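You operate a simulated robot arm through the tools that you are given. There is no shell and no other tool. Be economical: measure what you need, move in short steps, check, and stop when the job is done.

Carry out the task below with a simulated two-armed robot. There is one attempt and no reset: what you move stays moved.

TASK
Crimp the black cable end's sleeve, then prove it in the pull tester.
Fine: leave it in the forks, both levers up.

It is judged by the outcome, as a careful person would: the job done as asked, and still so three seconds after it is handed in. It fails if anything else is knocked over, pushed out of place, dropped, spilled or broken.

THE ROBOT
Two 7-joint arms with two-finger parallel grippers on one trunk, on a base that drives. Base frame: it is fixed to the floor where the robot stands at the start and does not move with it; the origin is under the middle of the robot, x ahead of it, y to its left, z up. Units: mm, rad, N and s.
The left shoulder is at the start at [50, 187, 1174], the right one opposite. With the tool pointing down near the work surface each hand reaches from about 100 to 660 mm from the robot's upright axis, wherever it stands, measured 20 degrees to its own side. Places, roughly: die of the orange crimper [500, 200, 900]; forks of the yellow pull tester [500, -700, 900]; orange crimper [500, 300, 1000]; yellow pull tester [500, -700, 900]. Payload 3.43 kg a hand.
The tool frame of a hand sits at the grasp point between the pads (the TCP): z along the fingers, y along the line on which they close. The tips reach 30 mm beyond it. The gripper opens to 94 mm. The fingers are 28 mm wide and 10 mm thick; the gripper's body (50 by 96 mm) begins 55 mm behind the TCP.
Orientation is that of the tool frame in the base frame, as [roll, pitch, yaw] about the fixed x, y, z axes, in that order (R = Rz(yaw) Ry(pitch) Rx(roll)). With the fingers straight down and closing along the base's y, the tool's x points along the base's -x, its y along +y and its z along -z.

THE INTERFACE
- The arms move only by the tool apply_moves. It takes "left_increments", "right_increments" or both (then of equal length, played together; a hand with none holds still); each is a list of rows, each a list of 7 numbers: the shift along the tool's x, y, z in units of 40 mm (1.0 is 40 mm), then the turn, a rotation vector about the tool's x, y, z in units of 4 degrees (1.0 is 4 degrees), then the finger opening in mm, from 0 to 94. In form: [[x, y, z, ax, ay, az, fingers], ...]. A call has 1 to 20 rows; each row shifts and turns the commanded pose from where the row before left it, along the tool's axes as they then stand. A call with a number of a shift or a turn outside -1 to 1 is refused whole. Each row takes 0.2 s and may step no farther than 50 mm and 0.15 rad from the row before; otherwise, or with a gripper value out of range, the whole call is refused. Where a pose cannot be reached the arm comes as near as it can. A force on the tool above 50 N (or 10 N above the force at the start of the call, whichever is more), or a blocked arm, ends the call early, and 0.2 s more pass. Each finger travels about 153 mm/s and halts on what it meets, pressing with about 43 N; the grip force reading is that of the motor and also rises with nothing between the fingers. The clock runs only during rows and for 0.2 s after the last one: add rows that do not move to give the fingers time. The reply holds the time, the measured pose of the TCP, the force on the tool along the base axes, the opening and the grip force, in the units named above and with some noise, with the torque about the TCP (base axes, N m) and any sound that the robot's microphone picked up, and new pictures: "show" is both (left out), scene, wrist or none (wrist: the cameras of the hands that moved).
- Cameras (640 x 400 px; columns grow to the right, rows downward): "scene" is now at [147.1, -18.5, 1389.6]; the picture's right is [-0.23, -0.97, 0.00], its down [-0.04, 0.01, -1.00] and it looks along [0.97, -0.23, -0.04] (base axes); focal length 214 px, centre (320, 200). "left" rides on the left gripper at [76, -14, -103] in its tool frame; the picture's right is [0.18, 0.98, 0.00], its down [-0.75, 0.14, -0.64] and it looks along [-0.63, 0.12, 0.77] (tool axes); focal length 243 px, centre (320, 200). "right" rides on the right gripper at [76, 14, -103] in its tool frame; the picture's right is [-0.18, 0.98, 0.00], its down [-0.75, -0.14, -0.64] and it looks along [-0.63, -0.12, 0.77] (tool axes); focal length 243 px, centre (320, 200). There is no depth. A picture from a camera that has moved, and an enlarged one, comes with that camera's place and axes in the base frame and with its lens.
- lift_body(by): slides the trunk up (or, below 0, down) by that many mm; the arms and the scene camera ride with it, the base frame stays. It gives what a move gives, with no picture.
- drive_base(legs): drives the robot by 1 to 6 legs, each [ahead, left, turn to the left] in mm, mm and rad, along the robot's own axes; the way and the turn of a leg run together, so that a leg with both is an arc; at most 1500 mm and 3.142 rad a leg. The arms and the cameras ride along, it lands a little off, and it stops where it bumps. It gives what a move gives, and a new picture of the scene camera.
- turn_head(pan, tilt): turns the head with the scene camera to pan (to the left, within 1.396 rad either way) and tilt (down, from -0.506 to 1.204), counted from straight ahead of the robot. It gives what a move gives, and a new picture of the scene camera.
- enlarge(camera, box): a new picture of the part [left, top, right, bottom] of that camera's present view, enlarged. No time passes.
- hand_in(): hands the job in; it is judged then, once.

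Work in short steps. Places have to be worked out from the pictures, the camera data and where the tool is seen: move nearer, look again, correct. Check each grasp and each placing, and mend what went wrong. You have 120 turns and 260 pictures in all, those below and enlarged ones among them. Open the grippers and draw the arms clear of the work before you hand the job in, unless the task says otherwise; then end with one line.

The tools are called after "Call:" as a command line: name --argument value ..., lists and objects as JSON in quotes. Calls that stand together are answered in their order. apply_moves: Moves the arms, as the interface text tells. Its arguments: {"type":"object","properties":{"left_increments":{"type":"array","items":{"type":"array","items":{"type":"number"}}},"right_increments":{"type":"array","items":{"type":"array","items":{"type":"number"}}},"show":{"type":"string","enum":["both","scene","wrist","none"]}},"required":[]} The other tools are called the same way: lift_body (by) slides the trunk up or down; drive_base (legs) drives the base; turn_head (pan, tilt) turns the head that bears the scene camera; enlarge (camera, box) takes an enlarged picture of a part of a camera's view; hand_in () hands the job in.

At the start:

```text
time_s: 0.0
left_ee_pos: [381.2, 130.1, 1321.7]
left_orientation: [-3.14, 0.001, 3.141]
left_wrist_force: [-0.4, -0.3, -0.3]
left_moment: [0.0, -0.01, 0.01]
left_grip_width: 94.0
left_gripper_force: 0.0
right_ee_pos: [262.4, -94.0, 1408.2]
right_orientation: [3.141, 0.0, 3.141]
right_wrist_force: [0.3, -0.6, -0.5]
right_moment: [-0.02, 0.0, 0.03]
right_grip_width: 93.9
right_gripper_force: 0.1
trunk travel left (down, up): [-389.0, 42.0]
robot x, y, heading: [3.2, 1.2, 0.001]
head pan, tilt: [-0.232, 0.045]
```

scene: 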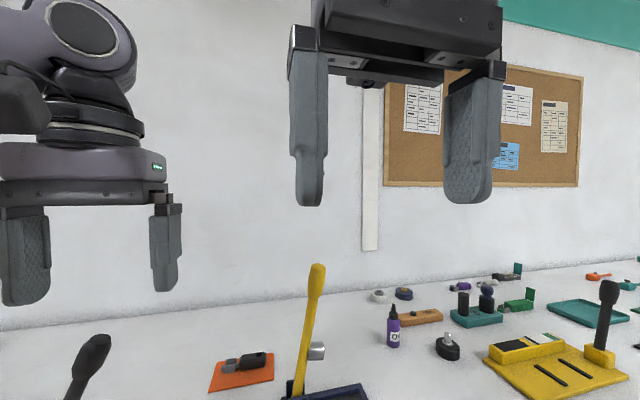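
right: 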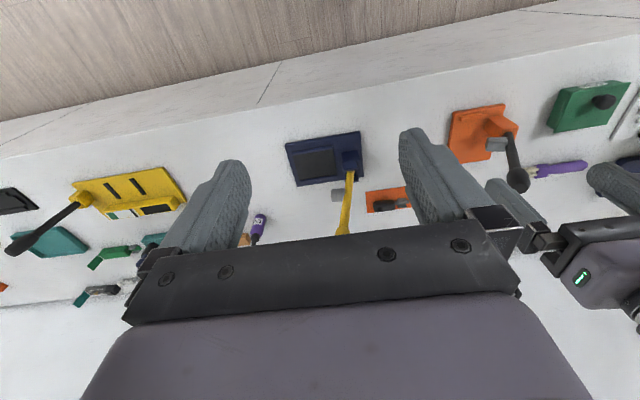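
left: 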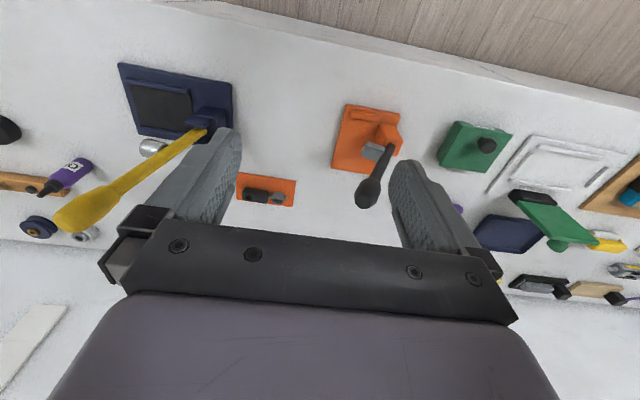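

I begin by looking down at the bench to find the crimper, the cable ends and the tester.

Call:
turn_head --pan 0.35 --tilt 0.8

Call:
turn_head --pan -0.8 --tilt 0.6

```text
time_s: 1.1
left_ee_pos: [381.5, 129.3, 1319.7]
left_orientation: [-3.14, 0.001, -3.141]
left_wrist_force: [-0.1, -0.8, -0.5]
left_moment: [0.01, -0.01, 0.02]
left_grip_width: 93.8
left_gripper_force: 0.1
right_ee_pos: [263.4, -92.9, 1408.9]
right_orientation: [3.141, 0.002, 3.141]
right_wrist_force: [0.0, 0.4, -0.4]
right_moment: [0.0, 0.04, -0.04]
right_grip_width: 94.0
right_gripper_force: 0.0
trunk travel left (down, up): [-389.0, 42.0]
robot x, y, heading: [2.0, -1.3, -0.001]
head pan, tilt: [0.351, 0.799]
camera scene: at [134.3, 30.1, 1321.6], right [0.34, -0.94, 0.0], down [-0.67, -0.25, -0.7], along [0.66, 0.24, -0.72], focal length 214 px, centre (320, 200)
```

scene: 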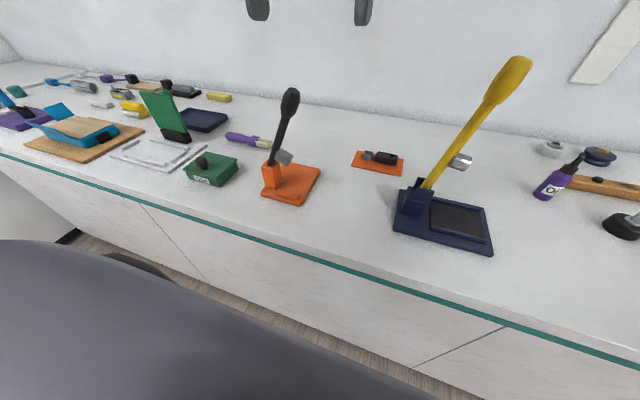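

```text
time_s: 2.5
left_ee_pos: [382.3, 129.6, 1321.0]
left_orientation: [-3.141, 0.0, 3.141]
left_wrist_force: [0.1, 0.2, 0.3]
left_moment: [0.04, 0.04, 0.02]
left_grip_width: 94.2
left_gripper_force: 0.1
right_ee_pos: [263.4, -94.4, 1408.2]
right_orientation: [3.14, 0.001, 3.141]
right_wrist_force: [0.3, -0.8, 0.1]
right_moment: [0.01, -0.01, 0.0]
right_grip_width: 94.1
right_gripper_force: 0.1
trunk travel left (down, up): [-389.0, 42.0]
robot x, y, heading: [2.0, 0.3, 0.002]
head pan, tilt: [-0.799, 0.6]
camera scene: at [120.2, -60.9, 1338.4], right [-0.72, -0.7, 0.0], down [-0.39, 0.4, -0.82], along [0.58, -0.59, -0.57], focal length 214 px, centre (320, 200)
```

scene: 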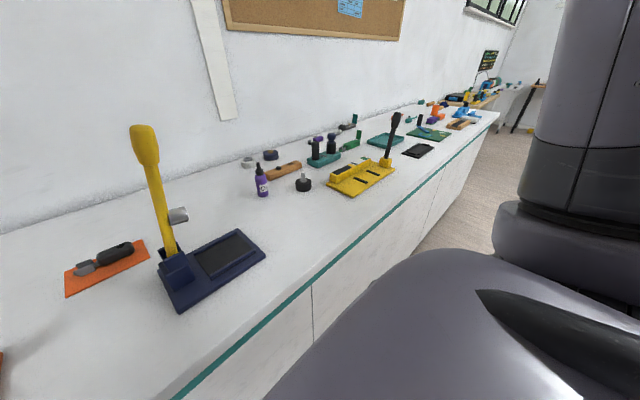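

I look closer at the crimper, the orange mat with its black part, and the yellow tester.

Call:
enlarge --camera "scene" --box '[300, 100, 460, 200]'

Call:
enlarge --camera "scene" --box '[50, 200, 210, 300]'

Call:
enlarge --camera "left" --box '[220, 80, 460, 230]'

Call:
turn_head --pan 0.5 --tilt 0.8

Call:
enlarge --camera "scene" --box '[240, 80, 480, 230]'

```text
4.00 times, centred on (380, 150) of scene
camera zoom: at [120.2, -60.9, 1338.4], right [-0.72, -0.7, 0.0], down [-0.39, 0.4, -0.82], along [0.58, -0.59, -0.57], focal length 858 px, centre (80, 400)
```

zoom: 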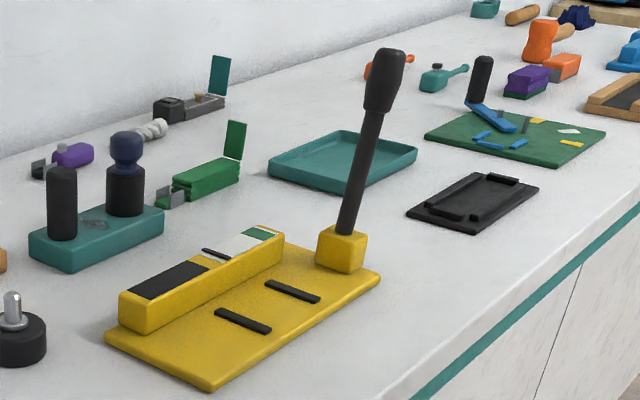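

```text
4.00 times, centred on (130, 250) of scene
camera zoom: at [120.2, -60.9, 1338.4], right [-0.72, -0.7, 0.0], down [-0.39, 0.4, -0.82], along [0.58, -0.59, -0.57], focal length 858 px, centre (1080, 0)
```

zoom: 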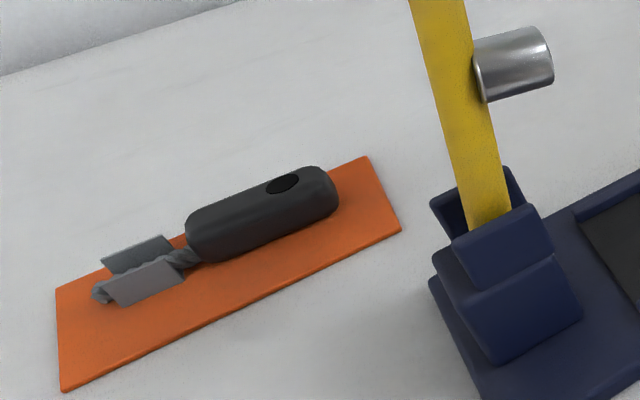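

```text
2.67 times, centred on (340, 155) of left
camera zoom: at [305.7, 116.0, 1422.5], right [-0.18, 0.98, 0.0], down [0.75, 0.14, 0.64], along [0.63, 0.12, -0.77], focal length 647 px, centre (267, 320)
```

zoom: 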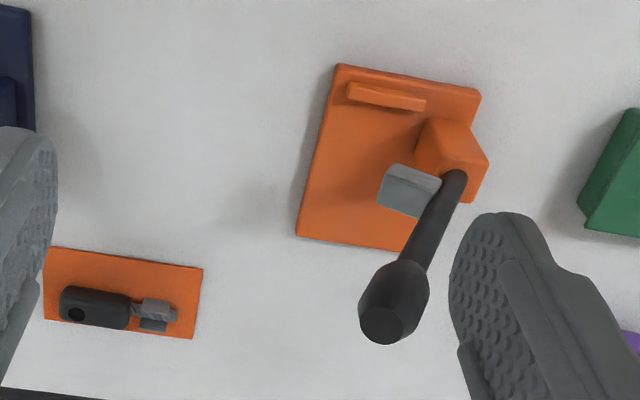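

```text
time_s: 3.9
left_ee_pos: [382.1, 129.8, 1320.6]
left_orientation: [-3.14, 0.001, 3.141]
left_wrist_force: [0.0, -1.0, 0.2]
left_moment: [0.02, 0.0, 0.0]
left_grip_width: 94.1
left_gripper_force: 0.1
right_ee_pos: [262.8, -94.0, 1408.2]
right_orientation: [3.14, -0.001, 3.139]
right_wrist_force: [-0.8, 0.0, -0.1]
right_moment: [0.02, 0.0, 0.0]
right_grip_width: 93.9
right_gripper_force: 0.0
trunk travel left (down, up): [-389.0, 42.0]
robot x, y, heading: [-1.5, 3.6, 0.001]
head pan, tilt: [0.499, 0.799]
camera scene: at [129.4, 41.0, 1321.5], right [0.48, -0.88, 0.0], down [-0.63, -0.34, -0.7], along [0.61, 0.33, -0.72], focal length 214 px, centre (320, 200)
```

scene: 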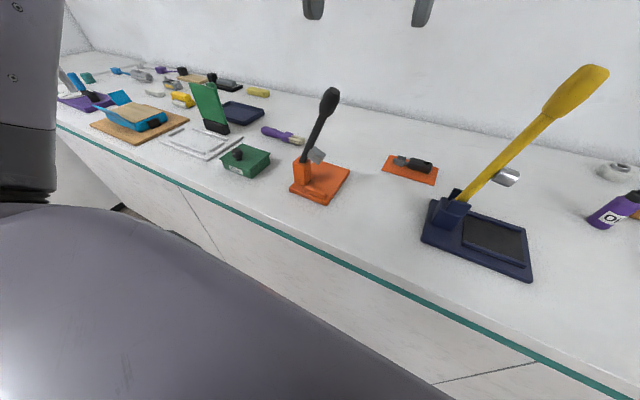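

```text
2.67 times, centred on (360, 155) of scene
camera zoom: at [129.4, 41.0, 1321.5], right [0.48, -0.88, 0.0], down [-0.63, -0.34, -0.7], along [0.61, 0.33, -0.72], focal length 572 px, centre (213, 320)
```

zoom: 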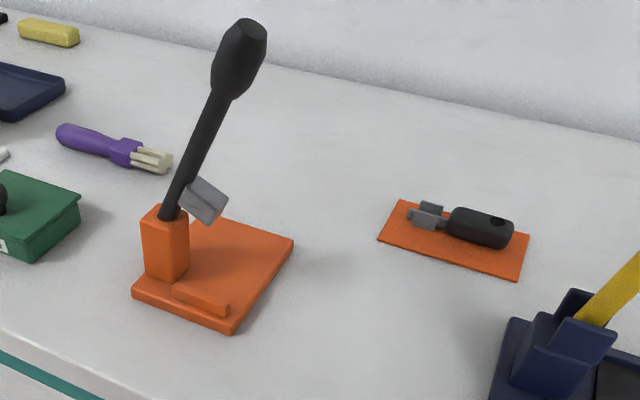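

Call:
enlarge --camera "right" --box '[430, 80, 590, 180]'

Call:
enlarge --camera "scene" --box '[280, 80, 376, 210]'

```text
4.00 times, centred on (510, 130) of right
camera zoom: at [187.8, -79.8, 1510.9], right [0.19, 0.98, 0.0], down [0.75, -0.14, 0.64], along [0.63, -0.12, -0.77], focal length 970 px, centre (-440, 480)
```

zoom: 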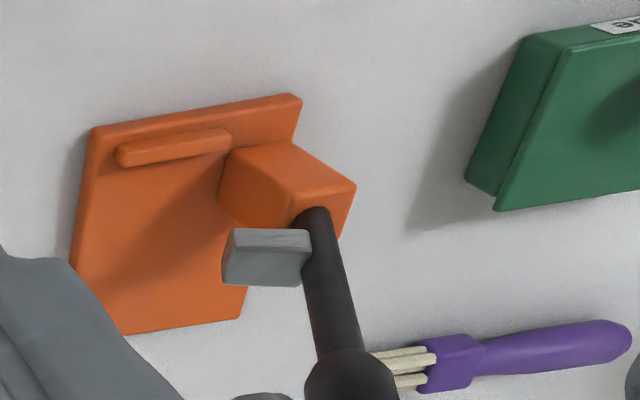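

```text
3.08 times, centred on (328, 145) of scene
camera zoom: at [129.4, 41.0, 1321.5], right [0.48, -0.88, 0.0], down [-0.63, -0.34, -0.7], along [0.61, 0.33, -0.72], focal length 660 px, centre (295, 369)
```

zoom: 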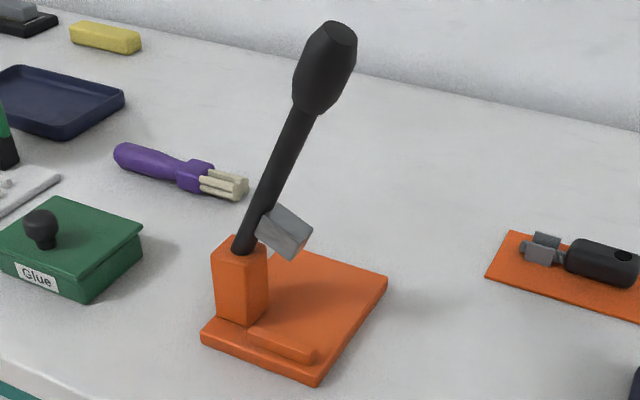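

The crimper's lever pivots in the tower at its left and should swing right over the plate. I bring the left wrist camera closer to see where the jaw lands.

Call:
apply_moves --left_increments '[[-0.11, 0.19, 0.87, 0, 0, 0, 94], [-0.11, 0.19, 0.87, 0, 0, 0, 94], [-0.11, 0.19, 0.87, 0, 0, 0, 94], [-0.11, 0.19, 0.87, 0, 0, 0, 94]]' --show "wrist"

Call:
enlarge --camera "left" --box '[200, 0, 520, 200]'

```text
time_s: 4.9
left_ee_pos: [399.6, 160.0, 1176.6]
left_orientation: [-3.14, 0.001, -3.141]
left_wrist_force: [-0.2, 0.1, 0.7]
left_moment: [-0.04, 0.02, -0.01]
left_grip_width: 94.0
left_gripper_force: 0.0
right_ee_pos: [263.2, -93.5, 1409.7]
right_orientation: [3.141, 0.0, 3.14]
right_wrist_force: [0.0, -1.2, 0.2]
right_moment: [0.01, 0.01, 0.01]
right_grip_width: 94.0
right_gripper_force: 0.0
trunk travel left (down, up): [-389.0, 42.0]
robot x, y, heading: [-1.9, 1.0, -0.003]
head pan, tilt: [0.499, 0.799]
camera left: at [322.8, 144.9, 1278.8], right [-0.19, 0.98, 0.0], down [0.75, 0.14, 0.64], along [0.63, 0.12, -0.77], focal length 243 px, centre (320, 200)
```

left: 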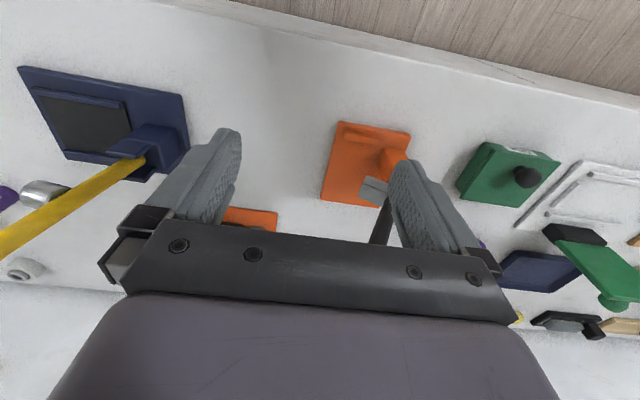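

```text
2.00 times, centred on (360, 100) of left
camera zoom: at [322.8, 144.9, 1278.8], right [-0.19, 0.98, 0.0], down [0.75, 0.14, 0.64], along [0.63, 0.12, -0.77], focal length 485 px, centre (240, 400)
```

zoom: 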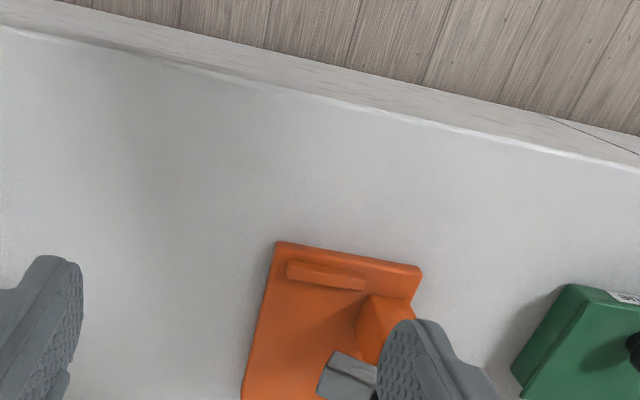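

The crimper plate is about x 470–633, y 206–326, top z≈890, with the tower at the left and a bar near the front edge. I move the left hand toward the cable end, staying clear of both levers, to see it closer.

Call:
apply_moves --left_increments '[[0, -0.6, -0.6, 0, 0, 0, 94], [0, -0.6, -0.4, 0, 0, 0, 94], [-0.5, -0.6, 0, 0, 0, 0, 94], [-0.8, 0, 0, 0, 0, 0, 94], [-0.8, 0, 0, 0, 0, 0, 94]]' --show "wrist"

Call:
enlarge --camera "left" --box '[240, 140, 400, 240]'

```text
time_s: 6.1
left_ee_pos: [481.0, 89.7, 1221.2]
left_orientation: [-3.141, 0.0, 3.141]
left_wrist_force: [0.2, -0.2, 0.0]
left_moment: [0.01, 0.02, -0.01]
left_grip_width: 94.0
left_gripper_force: 0.1
right_ee_pos: [263.3, -94.7, 1407.7]
right_orientation: [3.139, 0.0, 3.139]
right_wrist_force: [0.4, 1.1, -0.2]
right_moment: [0.0, -0.01, -0.01]
right_grip_width: 94.1
right_gripper_force: 0.1
trunk travel left (down, up): [-389.0, 42.0]
robot x, y, heading: [2.1, -1.5, -0.003]
head pan, tilt: [0.499, 0.799]
camera left: at [404.7, 75.3, 1324.7], right [-0.18, 0.98, 0.0], down [0.75, 0.14, 0.64], along [0.63, 0.12, -0.77], focal length 243 px, centre (320, 200)
```

left: 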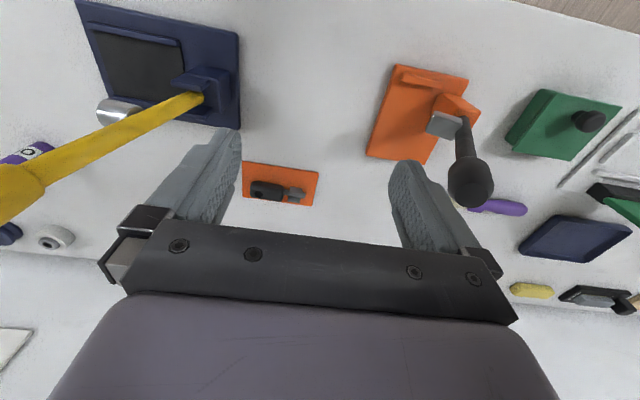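

```text
4.00 times, centred on (320, 190) of left
camera zoom: at [404.7, 75.3, 1324.7], right [-0.18, 0.98, 0.0], down [0.75, 0.14, 0.64], along [0.63, 0.12, -0.77], focal length 970 px, centre (320, 240)
```

zoom: 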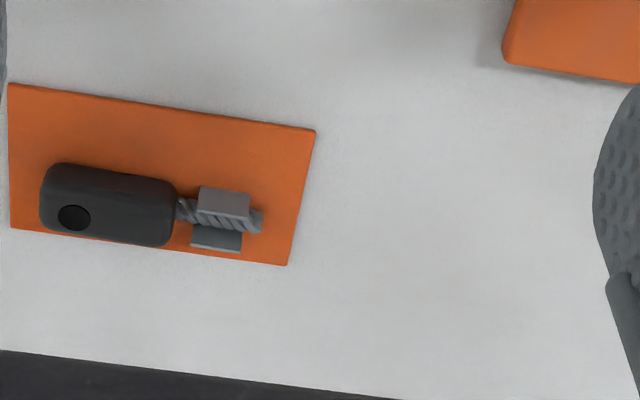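

Boot centre is about (752, 22), sleeve about (755, 84), tip toward +y at y≈107, which is beyond reach from here. I try driving 110 mm ahead with the hand high, then test whether the left wrist can turn half round.

Call:
drive_base --legs '[[110, 0, 0]]'

Call:
apply_moves --left_increments '[[0, 0, 0, 0, 0, -1, 94], [0, 0, 0, 0, 0, -1, 94], [0, 0, 0, 0, 0, -1, 94], [0, 0, 0, 0, 0, -1, 94], [0, 0, 0, 0, 0, -1, 94], [0, 0, 0, 0, 0, -1, 94], [0, 0, 0, 0, 0, -1, 94], [0, 0, 0, 0, 0, -1, 94], [0, 0, 0, 0, 0, -1, 94], [0, 0, 0, 0, 0, -1, 94], [0, 0, 0, 0, 0, -1, 94], [0, 0, 0, 0, 0, -1, 94], [0, 0, 0, 0, 0, -1, 94], [0, 0, 0, 0, 0, -1, 94], [0, 0, 0, 0, 0, -1, 94], [0, 0, 0, 0, 0, -1, 94], [0, 0, 0, 0, 0, -1, 94], [0, 0, 0, 0, 0, -1, 94], [0, 0, 0, 0, 0, -1, 94], [0, 0, 0, 0, 0, -1, 94]]' --show "none"

```text
time_s: 7.3
left_ee_pos: [553.1, 91.7, 1220.2]
left_orientation: [3.141, -0.001, -3.14]
left_wrist_force: [0.3, -0.5, 0.0]
left_moment: [-0.01, -0.01, -0.01]
left_grip_width: 94.1
left_gripper_force: 0.2
right_ee_pos: [335.2, -94.6, 1407.9]
right_orientation: [3.141, -0.003, 3.14]
right_wrist_force: [-1.0, 0.6, 0.2]
right_moment: [0.01, -0.06, 0.01]
right_grip_width: 94.1
right_gripper_force: 0.1
trunk travel left (down, up): [-389.0, 42.0]
robot x, y, heading: [73.0, 2.9, -0.002]
head pan, tilt: [0.499, 0.799]
stopped in leg 1: the robot was blocked; the commanded pose is now the measured one
camera scene: at [200.6, 41.0, 1321.8], right [0.48, -0.88, 0.0], down [-0.63, -0.34, -0.7], along [0.61, 0.33, -0.72], focal length 214 px, centre (320, 200)
```

scene: 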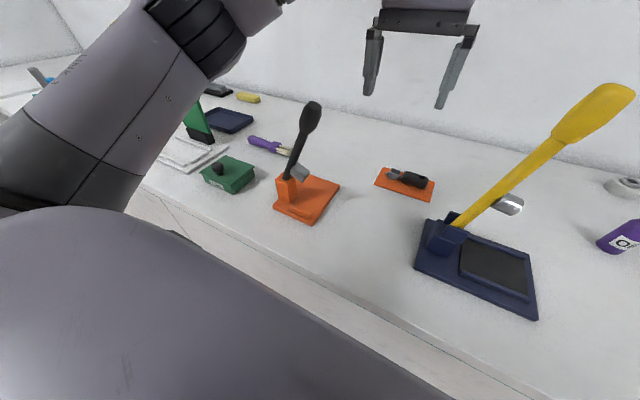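

```text
time_s: 11.5
left_ee_pos: [553.2, 91.1, 1220.4]
left_orientation: [3.138, -0.003, -1.742]
left_wrist_force: [0.6, -0.1, 0.9]
left_moment: [0.04, 0.01, 0.03]
left_grip_width: 93.9
left_gripper_force: 0.1
right_ee_pos: [337.4, -95.6, 1407.4]
right_orientation: [3.139, -0.005, 3.138]
right_wrist_force: [1.0, -0.5, -0.5]
right_moment: [0.0, 0.0, 0.01]
right_grip_width: 94.1
right_gripper_force: 0.1
trunk travel left (down, up): [-389.0, 42.0]
robot x, y, heading: [71.4, 1.2, 0.006]
head pan, tilt: [0.499, 0.799]
```

The base is blocked at x≈73, so I'll later turn the robot right to bring the left shoulder nearer. First I raise the left hand above all levers while going on with the wrist turn test.

Call:
apply_moves --left_increments '[[0, 0, -0.5, 0, 0, -1, 94], [0, 0, -0.5, 0, 0, -1, 94], [0, 0, -0.5, 0, 0, -1, 94], [0, 0, -0.5, 0, 0, -1, 94], [0, 0, -0.5, 0, 0, -1, 94], [0, 0, -0.5, 0, 0, -1, 94], [0, 0, -0.5, 0, 0, -1, 94], [0, 0, 0, 0, 0, -1, 94], [0, 0, 0, 0, 0, -1, 94], [0, 0, 0, 0, 0, -1, 94], [0, 0, 0, 0, 0, -1, 94], [0, 0, 0, 0, 0, -1, 94], [0, 0, 0, 0, 0, -1, 94], [0, 0, 0, 0, 0, -1, 94], [0, 0, 0, 0, 0, -1, 94], [0, 0, 0, 0, 0, -1, 94], [0, 0, 0, 0, 0, -1, 94], [0, 0, 0, 0, 0, -1, 94], [0, 0, 0, 0, 0, -1, 94], [0, 0, 0, 0, 0, -1, 94]]' --show "none"

Call:
drive_base --legs '[[-120, 0, 0], [0, 0, -0.6]]'

```text
time_s: 15.7
left_ee_pos: [545.4, 92.6, 1346.4]
left_orientation: [3.14, 0.001, -0.344]
left_wrist_force: [0.3, -0.3, -1.2]
left_moment: [0.01, -0.02, 0.01]
left_grip_width: 93.8
left_gripper_force: 0.1
left hand out of reach, approached as far as the arm can: row 6, 7
right_ee_pos: [338.5, -94.7, 1406.3]
right_orientation: [3.139, -0.004, 3.138]
right_wrist_force: [0.9, 0.5, -0.1]
right_moment: [0.01, 0.03, -0.03]
right_grip_width: 93.9
right_gripper_force: 0.0
trunk travel left (down, up): [-389.0, 42.0]
robot x, y, heading: [73.0, 0.1, 0.002]
head pan, tilt: [0.499, 0.799]
```

```text
time_s: 18.5
left_ee_pos: [399.9, -179.5, 1345.0]
left_orientation: [3.139, 0.002, -0.926]
left_wrist_force: [-0.3, 0.0, 0.1]
left_moment: [-0.01, 0.0, -0.01]
left_grip_width: 93.8
left_gripper_force: 0.0
right_ee_pos: [123.2, -224.5, 1407.0]
right_orientation: [3.141, -0.005, 2.556]
right_wrist_force: [0.6, 0.8, 0.4]
right_moment: [0.02, -0.03, 0.02]
right_grip_width: 93.7
right_gripper_force: 0.1
trunk travel left (down, up): [-389.0, 42.0]
robot x, y, heading: [-45.5, -3.1, -0.579]
head pan, tilt: [0.499, 0.799]
camera scene: at [83.5, -36.3, 1321.5], right [-0.08, -1.0, 0.0], down [-0.71, 0.06, -0.7], along [0.69, -0.06, -0.72], focal length 214 px, centre (320, 200)
```

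scene: 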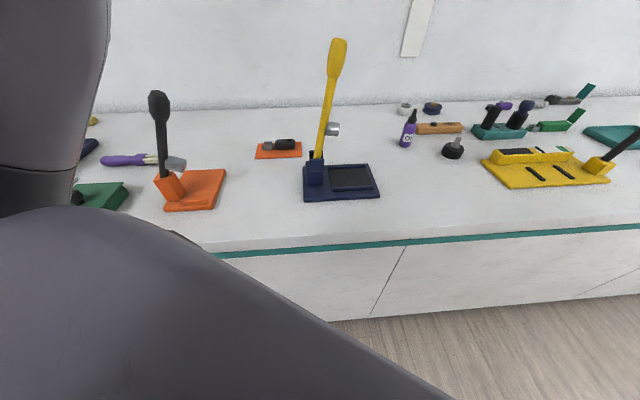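

Wrist turn works to at least 160°. I move the left hand sideways to y≈50 (away from the yellow lever), then turn it so the fingers close along x.

Call:
apply_moves --left_increments '[[-0.77, -0.57, 0, 0, 0, 0, 94], [-0.77, -0.57, 0, 0, 0, 0, 94], [-0.77, -0.57, 0, 0, 0, 0, 94], [-0.77, -0.57, 0, 0, 0, 0, 94], [-0.77, -0.57, 0, 0, 0, 0, 94], [-0.77, -0.57, 0, 0, 0, 0, 94], [0, 0, 0, 0, 0, 1, 94], [0, 0, 0, 0, 0, 1, 94], [0, 0, 0, 0, 0, 1, 94], [0, 0, 0, 0, 0, 1, 94], [0, 0, 0, 0, 0, 1, 94], [0, 0, 0, 0, 0, 1, 94], [0, 0, 0, 0, 0, 1, 94], [0, 0, 0, 0, 0, 1, 94], [0, 0, 0, 0, 0, 1, 94], [0, 0, 0, 0, 0, 0.24, 94]]' --show "none"

Call:
drive_base --legs '[[80, 105, 0]]'

```text
time_s: 21.9
left_ee_pos: [399.2, 48.1, 1344.6]
left_orientation: [3.14, 0.0, -1.574]
left_wrist_force: [-0.1, -0.4, 0.0]
left_moment: [0.02, 0.01, 0.01]
left_grip_width: 94.0
left_gripper_force: 0.0
right_ee_pos: [124.1, -224.9, 1407.1]
right_orientation: [3.139, -0.005, 2.559]
right_wrist_force: [0.0, 0.2, 0.1]
right_moment: [0.0, -0.01, -0.01]
right_grip_width: 94.2
right_gripper_force: 0.0
trunk travel left (down, up): [-389.0, 42.0]
robot x, y, heading: [-45.7, 2.7, -0.584]
head pan, tilt: [0.499, 0.799]
```

```text
time_s: 23.5
left_ee_pos: [519.2, 94.5, 1345.5]
left_orientation: [3.138, -0.001, -1.569]
left_wrist_force: [-0.2, -0.1, 0.0]
left_moment: [-0.01, 0.01, -0.01]
left_grip_width: 94.0
left_gripper_force: 0.1
right_ee_pos: [243.1, -180.8, 1407.4]
right_orientation: [3.141, -0.004, 2.562]
right_wrist_force: [0.0, 0.4, 0.4]
right_moment: [-0.01, -0.02, -0.04]
right_grip_width: 94.2
right_gripper_force: 0.1
trunk travel left (down, up): [-389.0, 42.0]
robot x, y, heading: [73.9, 46.1, -0.572]
head pan, tilt: [0.499, 0.799]
camera scene: at [203.0, 8.3, 1321.4], right [-0.08, -1.0, 0.0], down [-0.71, 0.06, -0.7], along [0.69, -0.05, -0.72], focal length 214 px, centre (320, 200)
```

scene: 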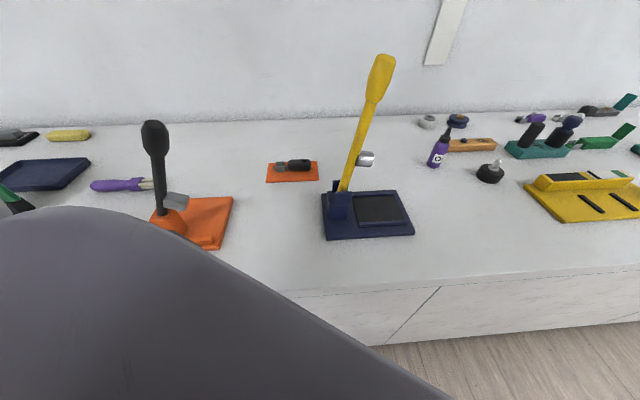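

Now I carry the hand out and down to above the black boot, at about (743, 22, 1073).

Call:
apply_moves --left_increments '[[0.22, -0.7, 0.85, 0, 0, 0, 94], [0.22, -0.7, 0.85, 0, 0, 0, 94], [0.22, -0.7, 0.85, 0, 0, 0, 94], [0.22, -0.7, 0.85, 0, 0, 0, 94], [0.22, -0.7, 0.85, 0, 0, 0, 94], [0.22, -0.7, 0.85, 0, 0, 0, 94], [0.22, -0.7, 0.85, 0, 0, 0, 94], [0.22, -0.7, 0.85, 0, 0, 0, 94]]' --show "both"

Call:
enlarge --camera "left" --box '[200, 40, 440, 230]'

```text
time_s: 25.3
left_ee_pos: [743.4, 25.8, 1071.7]
left_orientation: [3.14, 0.0, -1.568]
left_wrist_force: [0.8, 0.2, 0.2]
left_moment: [-0.01, 0.0, 0.04]
left_grip_width: 93.9
left_gripper_force: 0.1
right_ee_pos: [243.7, -181.3, 1407.6]
right_orientation: [3.141, -0.006, 2.561]
right_wrist_force: [0.3, 0.1, -0.4]
right_moment: [0.02, 0.03, 0.03]
right_grip_width: 94.0
right_gripper_force: 0.0
trunk travel left (down, up): [-389.0, 42.0]
robot x, y, heading: [72.2, 41.6, -0.577]
head pan, tilt: [0.499, 0.799]
camera scene: at [203.2, 7.7, 1321.4], right [-0.08, -1.0, 0.0], down [-0.72, 0.06, -0.7], along [0.69, -0.05, -0.72], focal length 214 px, centre (320, 200)
camera left: at [758.0, -50.5, 1173.1], right [-0.98, -0.19, 0.0], down [-0.14, 0.75, 0.64], along [-0.12, 0.63, -0.77], focal length 243 px, centre (320, 200)
```

scene: 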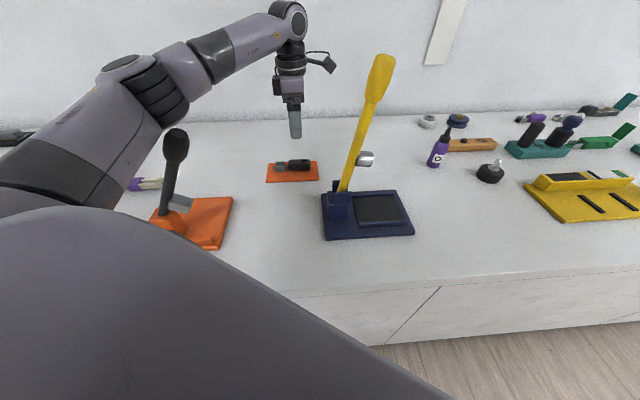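
left: 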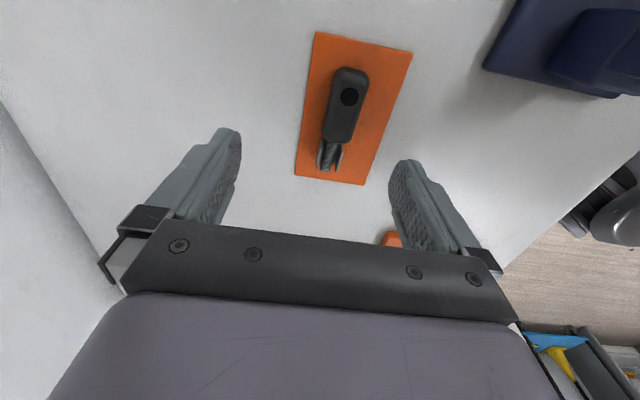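

```text
2.11 times, centred on (320, 135) of left
camera zoom: at [758.0, -50.5, 1173.1], right [-0.98, -0.19, 0.0], down [-0.14, 0.75, 0.64], along [-0.12, 0.63, -0.77], focal length 511 px, centre (320, 337)
```

zoom: 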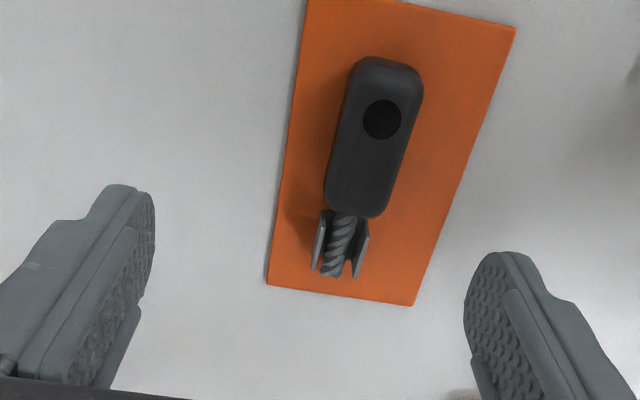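

Triangulating both views puts the boot at about (719, 26, 934), so the bench is higher than I assumed. I shift 24 mm back in x and descend partway to check.

Call:
apply_moves --left_increments '[[0, 0.3, 0.5, 0, 0, 0, 94], [0, 0.3, 0.5, 0, 0, 0, 94], [0, 0, 0.5, 0, 0, 0, 94], [0, 0, 0.5, 0, 0, 0, 94]]' --show "wrist"

Call:
enlarge --camera "scene" --box '[240, 80, 400, 200]'

```text
time_s: 26.3
left_ee_pos: [716.6, 25.0, 991.4]
left_orientation: [3.14, -0.002, -1.568]
left_wrist_force: [0.2, -0.3, 0.4]
left_moment: [0.02, -0.01, 0.01]
left_grip_width: 94.1
left_gripper_force: 0.0
right_ee_pos: [243.9, -180.1, 1407.0]
right_orientation: [-3.141, -0.004, 2.56]
right_wrist_force: [-0.9, -0.4, 0.6]
right_moment: [-0.01, 0.01, 0.0]
right_grip_width: 93.8
right_gripper_force: 0.0
trunk travel left (down, up): [-389.0, 42.0]
robot x, y, heading: [72.4, 45.5, -0.579]
head pan, tilt: [0.499, 0.799]
camera left: at [731.5, -51.6, 1094.6], right [-0.98, -0.19, 0.0], down [-0.14, 0.75, 0.64], along [-0.12, 0.63, -0.77], focal length 243 px, centre (320, 200)
```

left: 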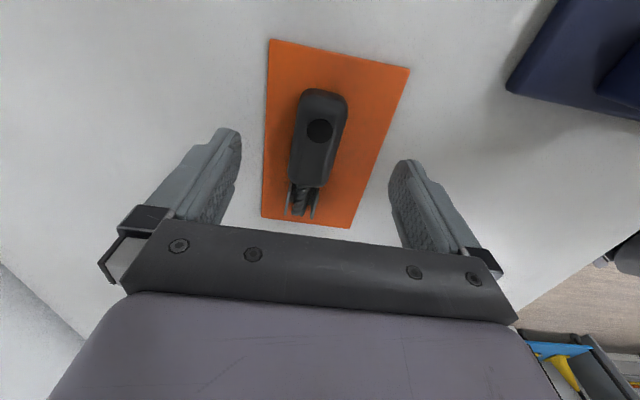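

```text
3.33 times, centred on (320, 140) of scene
camera zoom: at [202.8, 8.1, 1321.5], right [-0.08, -1.0, 0.0], down [-0.71, 0.06, -0.7], along [0.69, -0.05, -0.72], focal length 715 px, centre (320, 400)
```

zoom: 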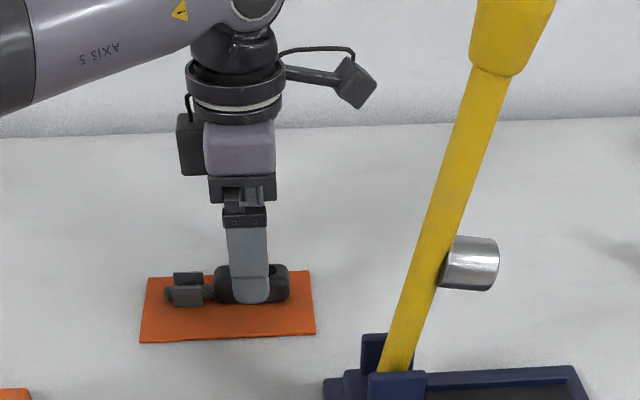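

The boot is centred between the fingers (x≈717). I lower 35 mm more and check.

Call:
apply_moves --left_increments '[[0, 0, 0.44, 0, 0, 0, 94], [0, 0, 0.44, 0, 0, 0, 94]]' --show "wrist"

Call:
enlarge --camera "scene" --box '[264, 140, 344, 200]'

```text
time_s: 26.9
left_ee_pos: [716.8, 24.8, 958.7]
left_orientation: [3.139, -0.002, -1.57]
left_wrist_force: [0.5, 0.3, -0.6]
left_moment: [0.03, 0.0, 0.02]
left_grip_width: 93.9
left_gripper_force: 0.2
right_ee_pos: [244.6, -180.2, 1407.2]
right_orientation: [3.141, -0.006, 2.56]
right_wrist_force: [-0.7, -0.7, -0.8]
right_moment: [0.04, 0.0, 0.0]
right_grip_width: 94.1
right_gripper_force: 0.0
trunk travel left (down, up): [-389.0, 42.0]
robot x, y, heading: [75.2, 42.1, -0.577]
head pan, tilt: [0.499, 0.799]
camera left: at [730.9, -51.9, 1060.3], right [-0.98, -0.19, 0.0], down [-0.14, 0.75, 0.64], along [-0.12, 0.63, -0.77], focal length 243 px, centre (320, 200)
```

left: 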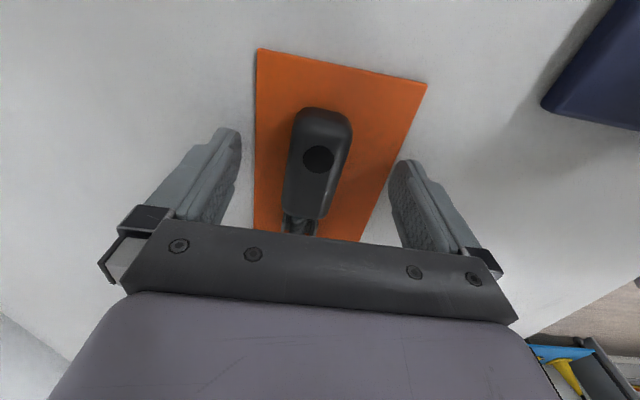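

```text
6.67 times, centred on (304, 170) of scene
camera zoom: at [202.7, 8.0, 1321.5], right [-0.08, -1.0, 0.0], down [-0.71, 0.06, -0.7], along [0.69, -0.05, -0.72], focal length 1430 px, centre (427, 400)
```

zoom: 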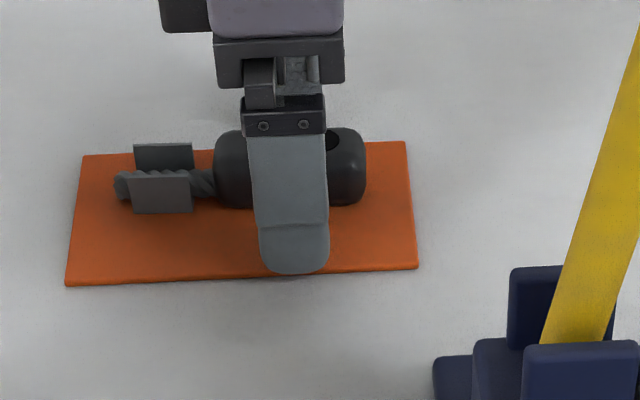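

Call:
apply_moves --left_increments '[[0, 0, 0.35, 0, 0, 0, 94], [0, 0, 0.35, 0, 0, 0, 94], [0, 0, 0, 0, 0, 0, 94]]' --show "none"

Call:
enlarge --camera "scene" --box '[264, 140, 344, 200]'

```text
time_s: 27.4
left_ee_pos: [715.7, 25.0, 954.4]
left_orientation: [-3.14, -0.011, -1.571]
left_wrist_force: [-18.9, 10.2, 25.6]
left_moment: [0.6, 1.85, -0.13]
left_grip_width: 94.1
left_gripper_force: 0.1
right_ee_pos: [240.0, -178.9, 1407.2]
right_orientation: [3.139, -0.002, 2.562]
right_wrist_force: [1.2, -0.8, 0.1]
right_moment: [-0.03, 0.01, 0.01]
right_grip_width: 94.2
right_gripper_force: 0.1
trunk travel left (down, up): [-389.0, 42.0]
robot x, y, heading: [72.9, 44.5, -0.581]
head pan, tilt: [0.499, 0.799]
stopped in row 2 (left hand): the force on the tool passed its limit at 62 N (the readings are from after the stop); the commanded pose is now the measured one
```

```text
6.67 times, centred on (304, 170) of scene
camera zoom: at [199.3, 9.3, 1322.2], right [-0.08, -1.0, 0.0], down [-0.71, 0.05, -0.7], along [0.7, -0.05, -0.71], focal length 1430 px, centre (427, 400)
```

zoom: 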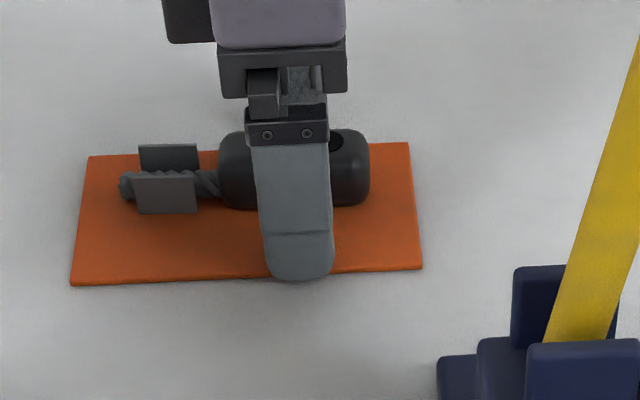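

Contact at TCP z≈953 means the bench is at about z 922. I raise 3 mm and close the fingers on the boot.

Call:
apply_moves --left_increments '[[0, 0, -0.08, 0, 0, 0, 94], [0, 0, 0, 0, 0, 0, 60], [0, 0, 0, 0, 0, 0, 40], [0, 0, 0, 0, 0, 0, 10], [0, 0, 0, 0, 0, 0, 10], [0, 0, 0, 0, 0, 0, 10]]' --show "wrist"

Call:
enlarge --camera "scene" --box '[264, 140, 344, 200]'

```text
time_s: 28.8
left_ee_pos: [717.9, 22.5, 954.5]
left_orientation: [-3.132, -0.013, -1.57]
left_wrist_force: [-6.5, -3.9, 16.6]
left_moment: [-0.37, -0.02, 0.01]
left_grip_width: 35.3
left_gripper_force: 42.7
right_ee_pos: [240.8, -181.0, 1407.0]
right_orientation: [3.139, -0.002, 2.562]
right_wrist_force: [0.3, -0.3, 0.0]
right_moment: [0.01, -0.02, 0.0]
right_grip_width: 94.0
right_gripper_force: 0.0
trunk travel left (down, up): [-389.0, 42.0]
robot x, y, heading: [74.3, 42.5, -0.578]
head pan, tilt: [0.499, 0.799]
camera left: at [732.0, -52.0, 1057.8], right [-0.98, -0.19, -0.01], down [-0.15, 0.76, 0.63], along [-0.11, 0.62, -0.78], focal length 243 px, centre (320, 200)
```

left: 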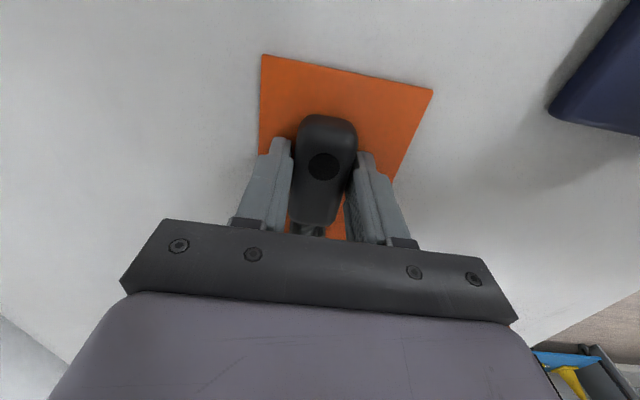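

```text
6.67 times, centred on (304, 170) of scene
camera zoom: at [200.0, 7.9, 1321.9], right [-0.08, -1.0, 0.0], down [-0.71, 0.06, -0.7], along [0.7, -0.05, -0.72], focal length 1430 px, centre (427, 400)
```

zoom: 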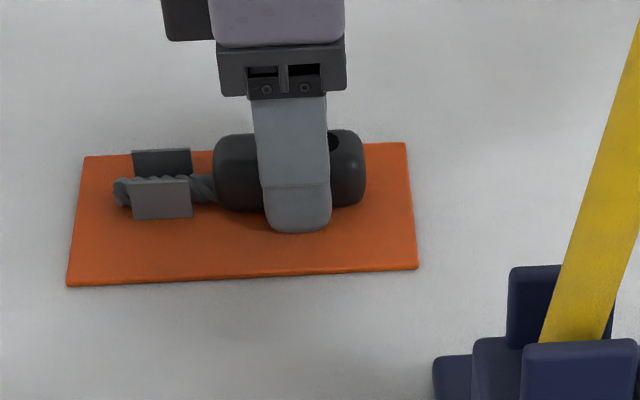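

Gripped at 35 mm width. I lift 60 mm and check that it hangs level.

Call:
apply_moves --left_increments '[[0, 0, -0.25, 0, 0, 0, 10], [0, 0, -0.5, 0, 0, 0, 10], [0, 0, -0.75, 0, 0, 0, 10], [0, 0, -0.5, 0, 0, 0, 10]]' --show "wrist"

Call:
enlarge --camera "scene" --box '[224, 100, 384, 200]'

```text
time_s: 29.8
left_ee_pos: [720.0, 28.1, 1033.1]
left_orientation: [-3.135, -0.01, -1.566]
left_wrist_force: [-0.1, 0.3, -1.4]
left_moment: [-0.02, 0.02, 0.03]
left_grip_width: 35.3
left_gripper_force: 43.1
right_ee_pos: [244.5, -179.5, 1406.8]
right_orientation: [3.141, -0.005, 2.564]
right_wrist_force: [0.6, -0.5, -0.1]
right_moment: [0.0, -0.01, 0.01]
right_grip_width: 94.1
right_gripper_force: 0.2
trunk travel left (down, up): [-389.0, 42.0]
robot x, y, heading: [76.7, 43.9, -0.578]
head pan, tilt: [0.499, 0.799]
camera left: at [733.9, -47.5, 1136.0], right [-0.98, -0.19, 0.0], down [-0.15, 0.76, 0.63], along [-0.12, 0.62, -0.77], focal length 243 px, centre (320, 200)
```

left: 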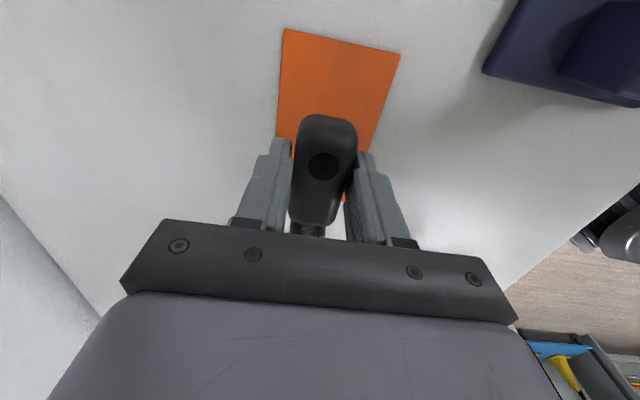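

```text
4.00 times, centred on (304, 150) of scene
camera zoom: at [202.6, 8.2, 1321.5], right [-0.08, -1.0, 0.0], down [-0.71, 0.06, -0.7], along [0.7, -0.05, -0.72], focal length 858 px, centre (384, 400)
```

zoom: 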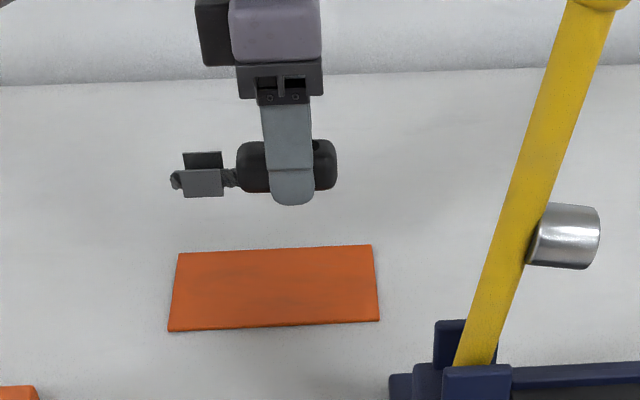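

The cable end is held level. Because a vertical hand beside the raised crimper lever would hit it, I'll set the cable down on free bench at (615, 85) and regrip it with the hand leaning back away from the sleeve.

Call:
apply_moves --left_increments '[[-0.47, 0.87, 0, 0, 0, 0, 10], [-0.47, 0.87, 0, 0, 0, 0, 10], [-0.47, 0.87, 0, 0, 0, 0, 10], [0, 0, 0.7, 0, 0, 0, 10], [0, 0, 0.7, 0, 0, 0, 10], [0, 0, 0.3, 0, 0, 0, 10]]' --show "both"

Call:
enlarge --camera "scene" --box '[224, 140, 344, 220]'

```text
time_s: 31.2
left_ee_pos: [616.3, 81.6, 962.4]
left_orientation: [-3.137, -0.009, -1.569]
left_wrist_force: [0.2, -0.9, -1.0]
left_moment: [0.0, 0.01, -0.03]
left_grip_width: 31.0
left_gripper_force: 43.0
right_ee_pos: [243.9, -180.7, 1406.9]
right_orientation: [-3.141, -0.005, 2.563]
right_wrist_force: [-0.3, 0.1, -0.4]
right_moment: [-0.01, 0.01, 0.05]
right_grip_width: 94.1
right_gripper_force: 0.0
trunk travel left (down, up): [-389.0, 42.0]
robot x, y, heading: [70.1, 43.0, -0.579]
head pan, tilt: [0.499, 0.799]
camera scene: at [202.9, 8.2, 1321.5], right [-0.08, -1.0, 0.0], down [-0.71, 0.06, -0.7], along [0.69, -0.05, -0.72], focal length 214 px, centre (320, 200)
camera left: at [630.1, 5.7, 1064.9], right [-0.98, -0.19, 0.0], down [-0.15, 0.76, 0.63], along [-0.12, 0.62, -0.77], focal length 243 px, centre (320, 200)
```

scene: 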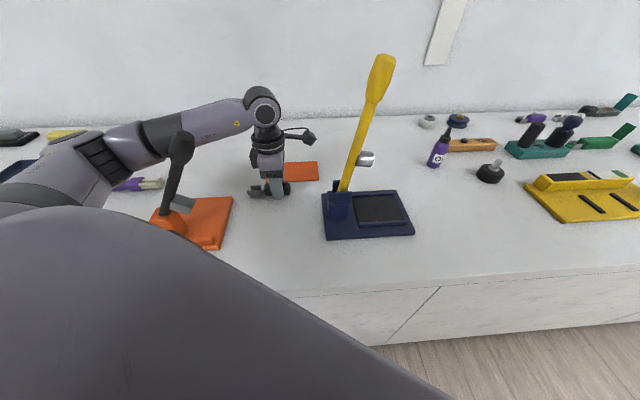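
left: 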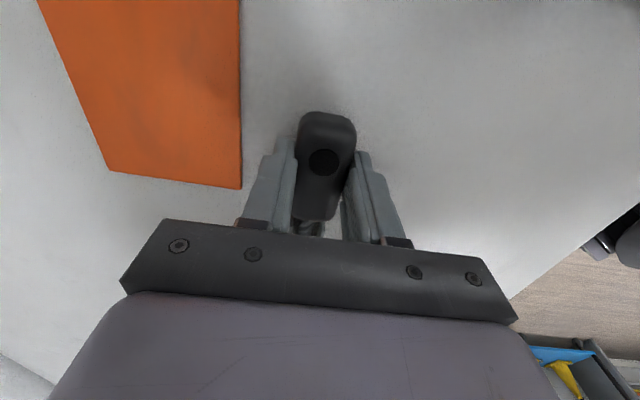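

```text
5.00 times, centred on (284, 180) of scene
camera zoom: at [202.9, 8.2, 1321.5], right [-0.08, -1.0, 0.0], down [-0.71, 0.06, -0.7], along [0.69, -0.05, -0.72], focal length 1072 px, centre (500, 300)
```

zoom: 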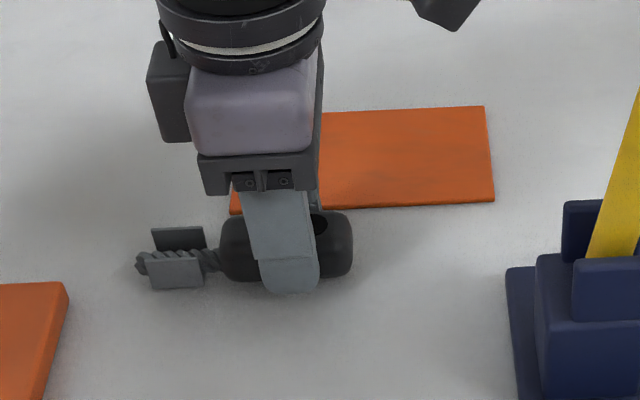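

The grip width fell to 31 mm, so the boot may be slipping down in the fingers. I lower onto the bench gently and release.

Call:
apply_moves --left_increments '[[0, 0, 0.15, 0, 0, 0, 10], [0, 0, 0.1, 0, 0, 0, 10]]' --show "none"

Call:
enlarge --camera "scene" --box '[224, 140, 344, 220]'

```text
time_s: 31.8
left_ee_pos: [616.6, 80.4, 954.5]
left_orientation: [-3.131, -0.013, -1.568]
left_wrist_force: [-0.8, 2.8, 10.1]
left_moment: [-0.28, 0.23, -0.06]
left_grip_width: 31.2
left_gripper_force: 42.9
right_ee_pos: [242.7, -180.0, 1408.1]
right_orientation: [3.141, -0.003, 2.562]
right_wrist_force: [-0.1, -0.5, -0.5]
right_moment: [0.0, 0.0, 0.0]
right_grip_width: 94.1
right_gripper_force: 0.0
trunk travel left (down, up): [-389.0, 42.0]
robot x, y, heading: [73.9, 42.6, -0.574]
head pan, tilt: [0.499, 0.799]
```

```text
5.00 times, centred on (284, 180) of scene
camera zoom: at [201.7, 8.5, 1321.9], right [-0.08, -1.0, 0.0], down [-0.71, 0.06, -0.7], along [0.7, -0.05, -0.72], focal length 1072 px, centre (500, 300)
```

zoom: 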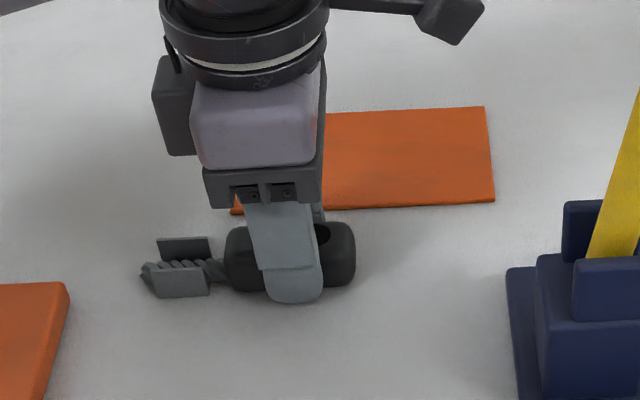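

Call:
apply_moves --left_increments '[[0, 0, -0.04, 0, 0, 0, 38], [0, 0, 0, 0, 0, 0, 60], [0, 0, 0, 0, 0, 0, 60], [0, 0, -0.6, 0, 0, 0, 60], [0, 0, -0.9, 0, 0, 0, 60], [0, 0, -0.9, 0, 0, 0, 60], [0, 0, -0.6, 0, 0, 0, 80]]' --show "wrist"

Call:
enlarge --camera "scene" --box '[224, 140, 344, 220]'

Call:
enlarge --camera "left" --box '[220, 40, 420, 220]'

```text
time_s: 33.4
left_ee_pos: [614.8, 80.6, 1072.1]
left_orientation: [-3.136, -0.011, -1.571]
left_wrist_force: [0.7, -0.2, -0.5]
left_moment: [-0.01, 0.01, 0.03]
left_grip_width: 80.3
left_gripper_force: 0.0
right_ee_pos: [243.9, -180.3, 1408.2]
right_orientation: [3.14, -0.005, 2.563]
right_wrist_force: [-0.5, 0.1, -0.5]
right_moment: [-0.01, 0.01, 0.0]
right_grip_width: 93.7
right_gripper_force: 0.1
trunk travel left (down, up): [-389.0, 42.0]
robot x, y, heading: [74.4, 44.9, -0.577]
head pan, tilt: [0.499, 0.799]
camera left: at [629.4, 6.2, 1174.2], right [-0.98, -0.19, 0.0], down [-0.15, 0.76, 0.63], along [-0.12, 0.62, -0.77], focal length 243 px, centre (320, 200)
```

left: 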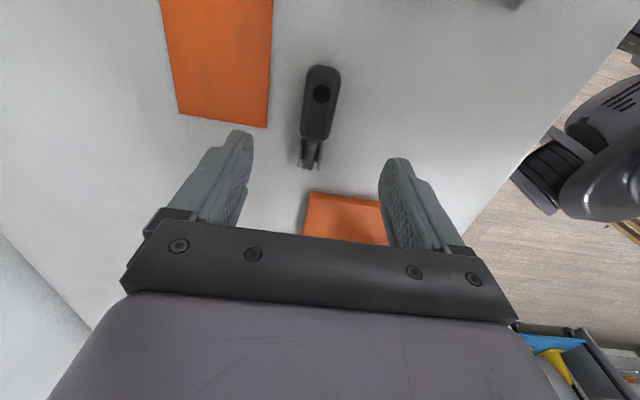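

```text
5.00 times, centred on (284, 180) of scene
camera zoom: at [202.5, 8.2, 1321.5], right [-0.08, -1.0, 0.0], down [-0.71, 0.06, -0.7], along [0.7, -0.05, -0.72], focal length 1072 px, centre (500, 300)
```

zoom: 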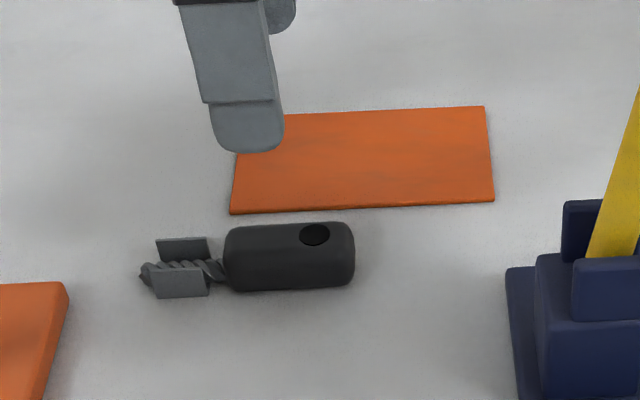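

```text
2.22 times, centred on (320, 130) of left
camera zoom: at [629.4, 6.2, 1174.2], right [-0.98, -0.19, 0.0], down [-0.15, 0.76, 0.63], along [-0.12, 0.62, -0.77], focal length 539 px, centre (320, 356)
```

zoom: 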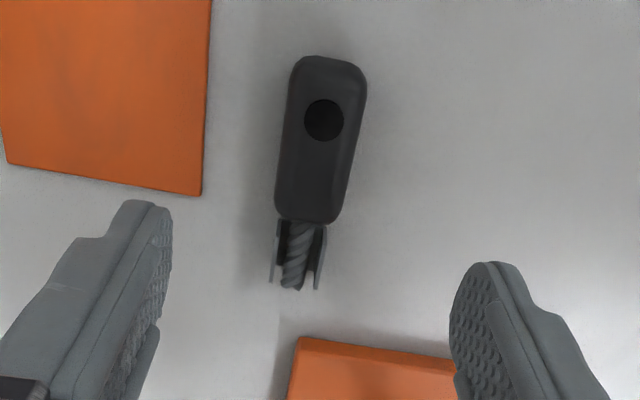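

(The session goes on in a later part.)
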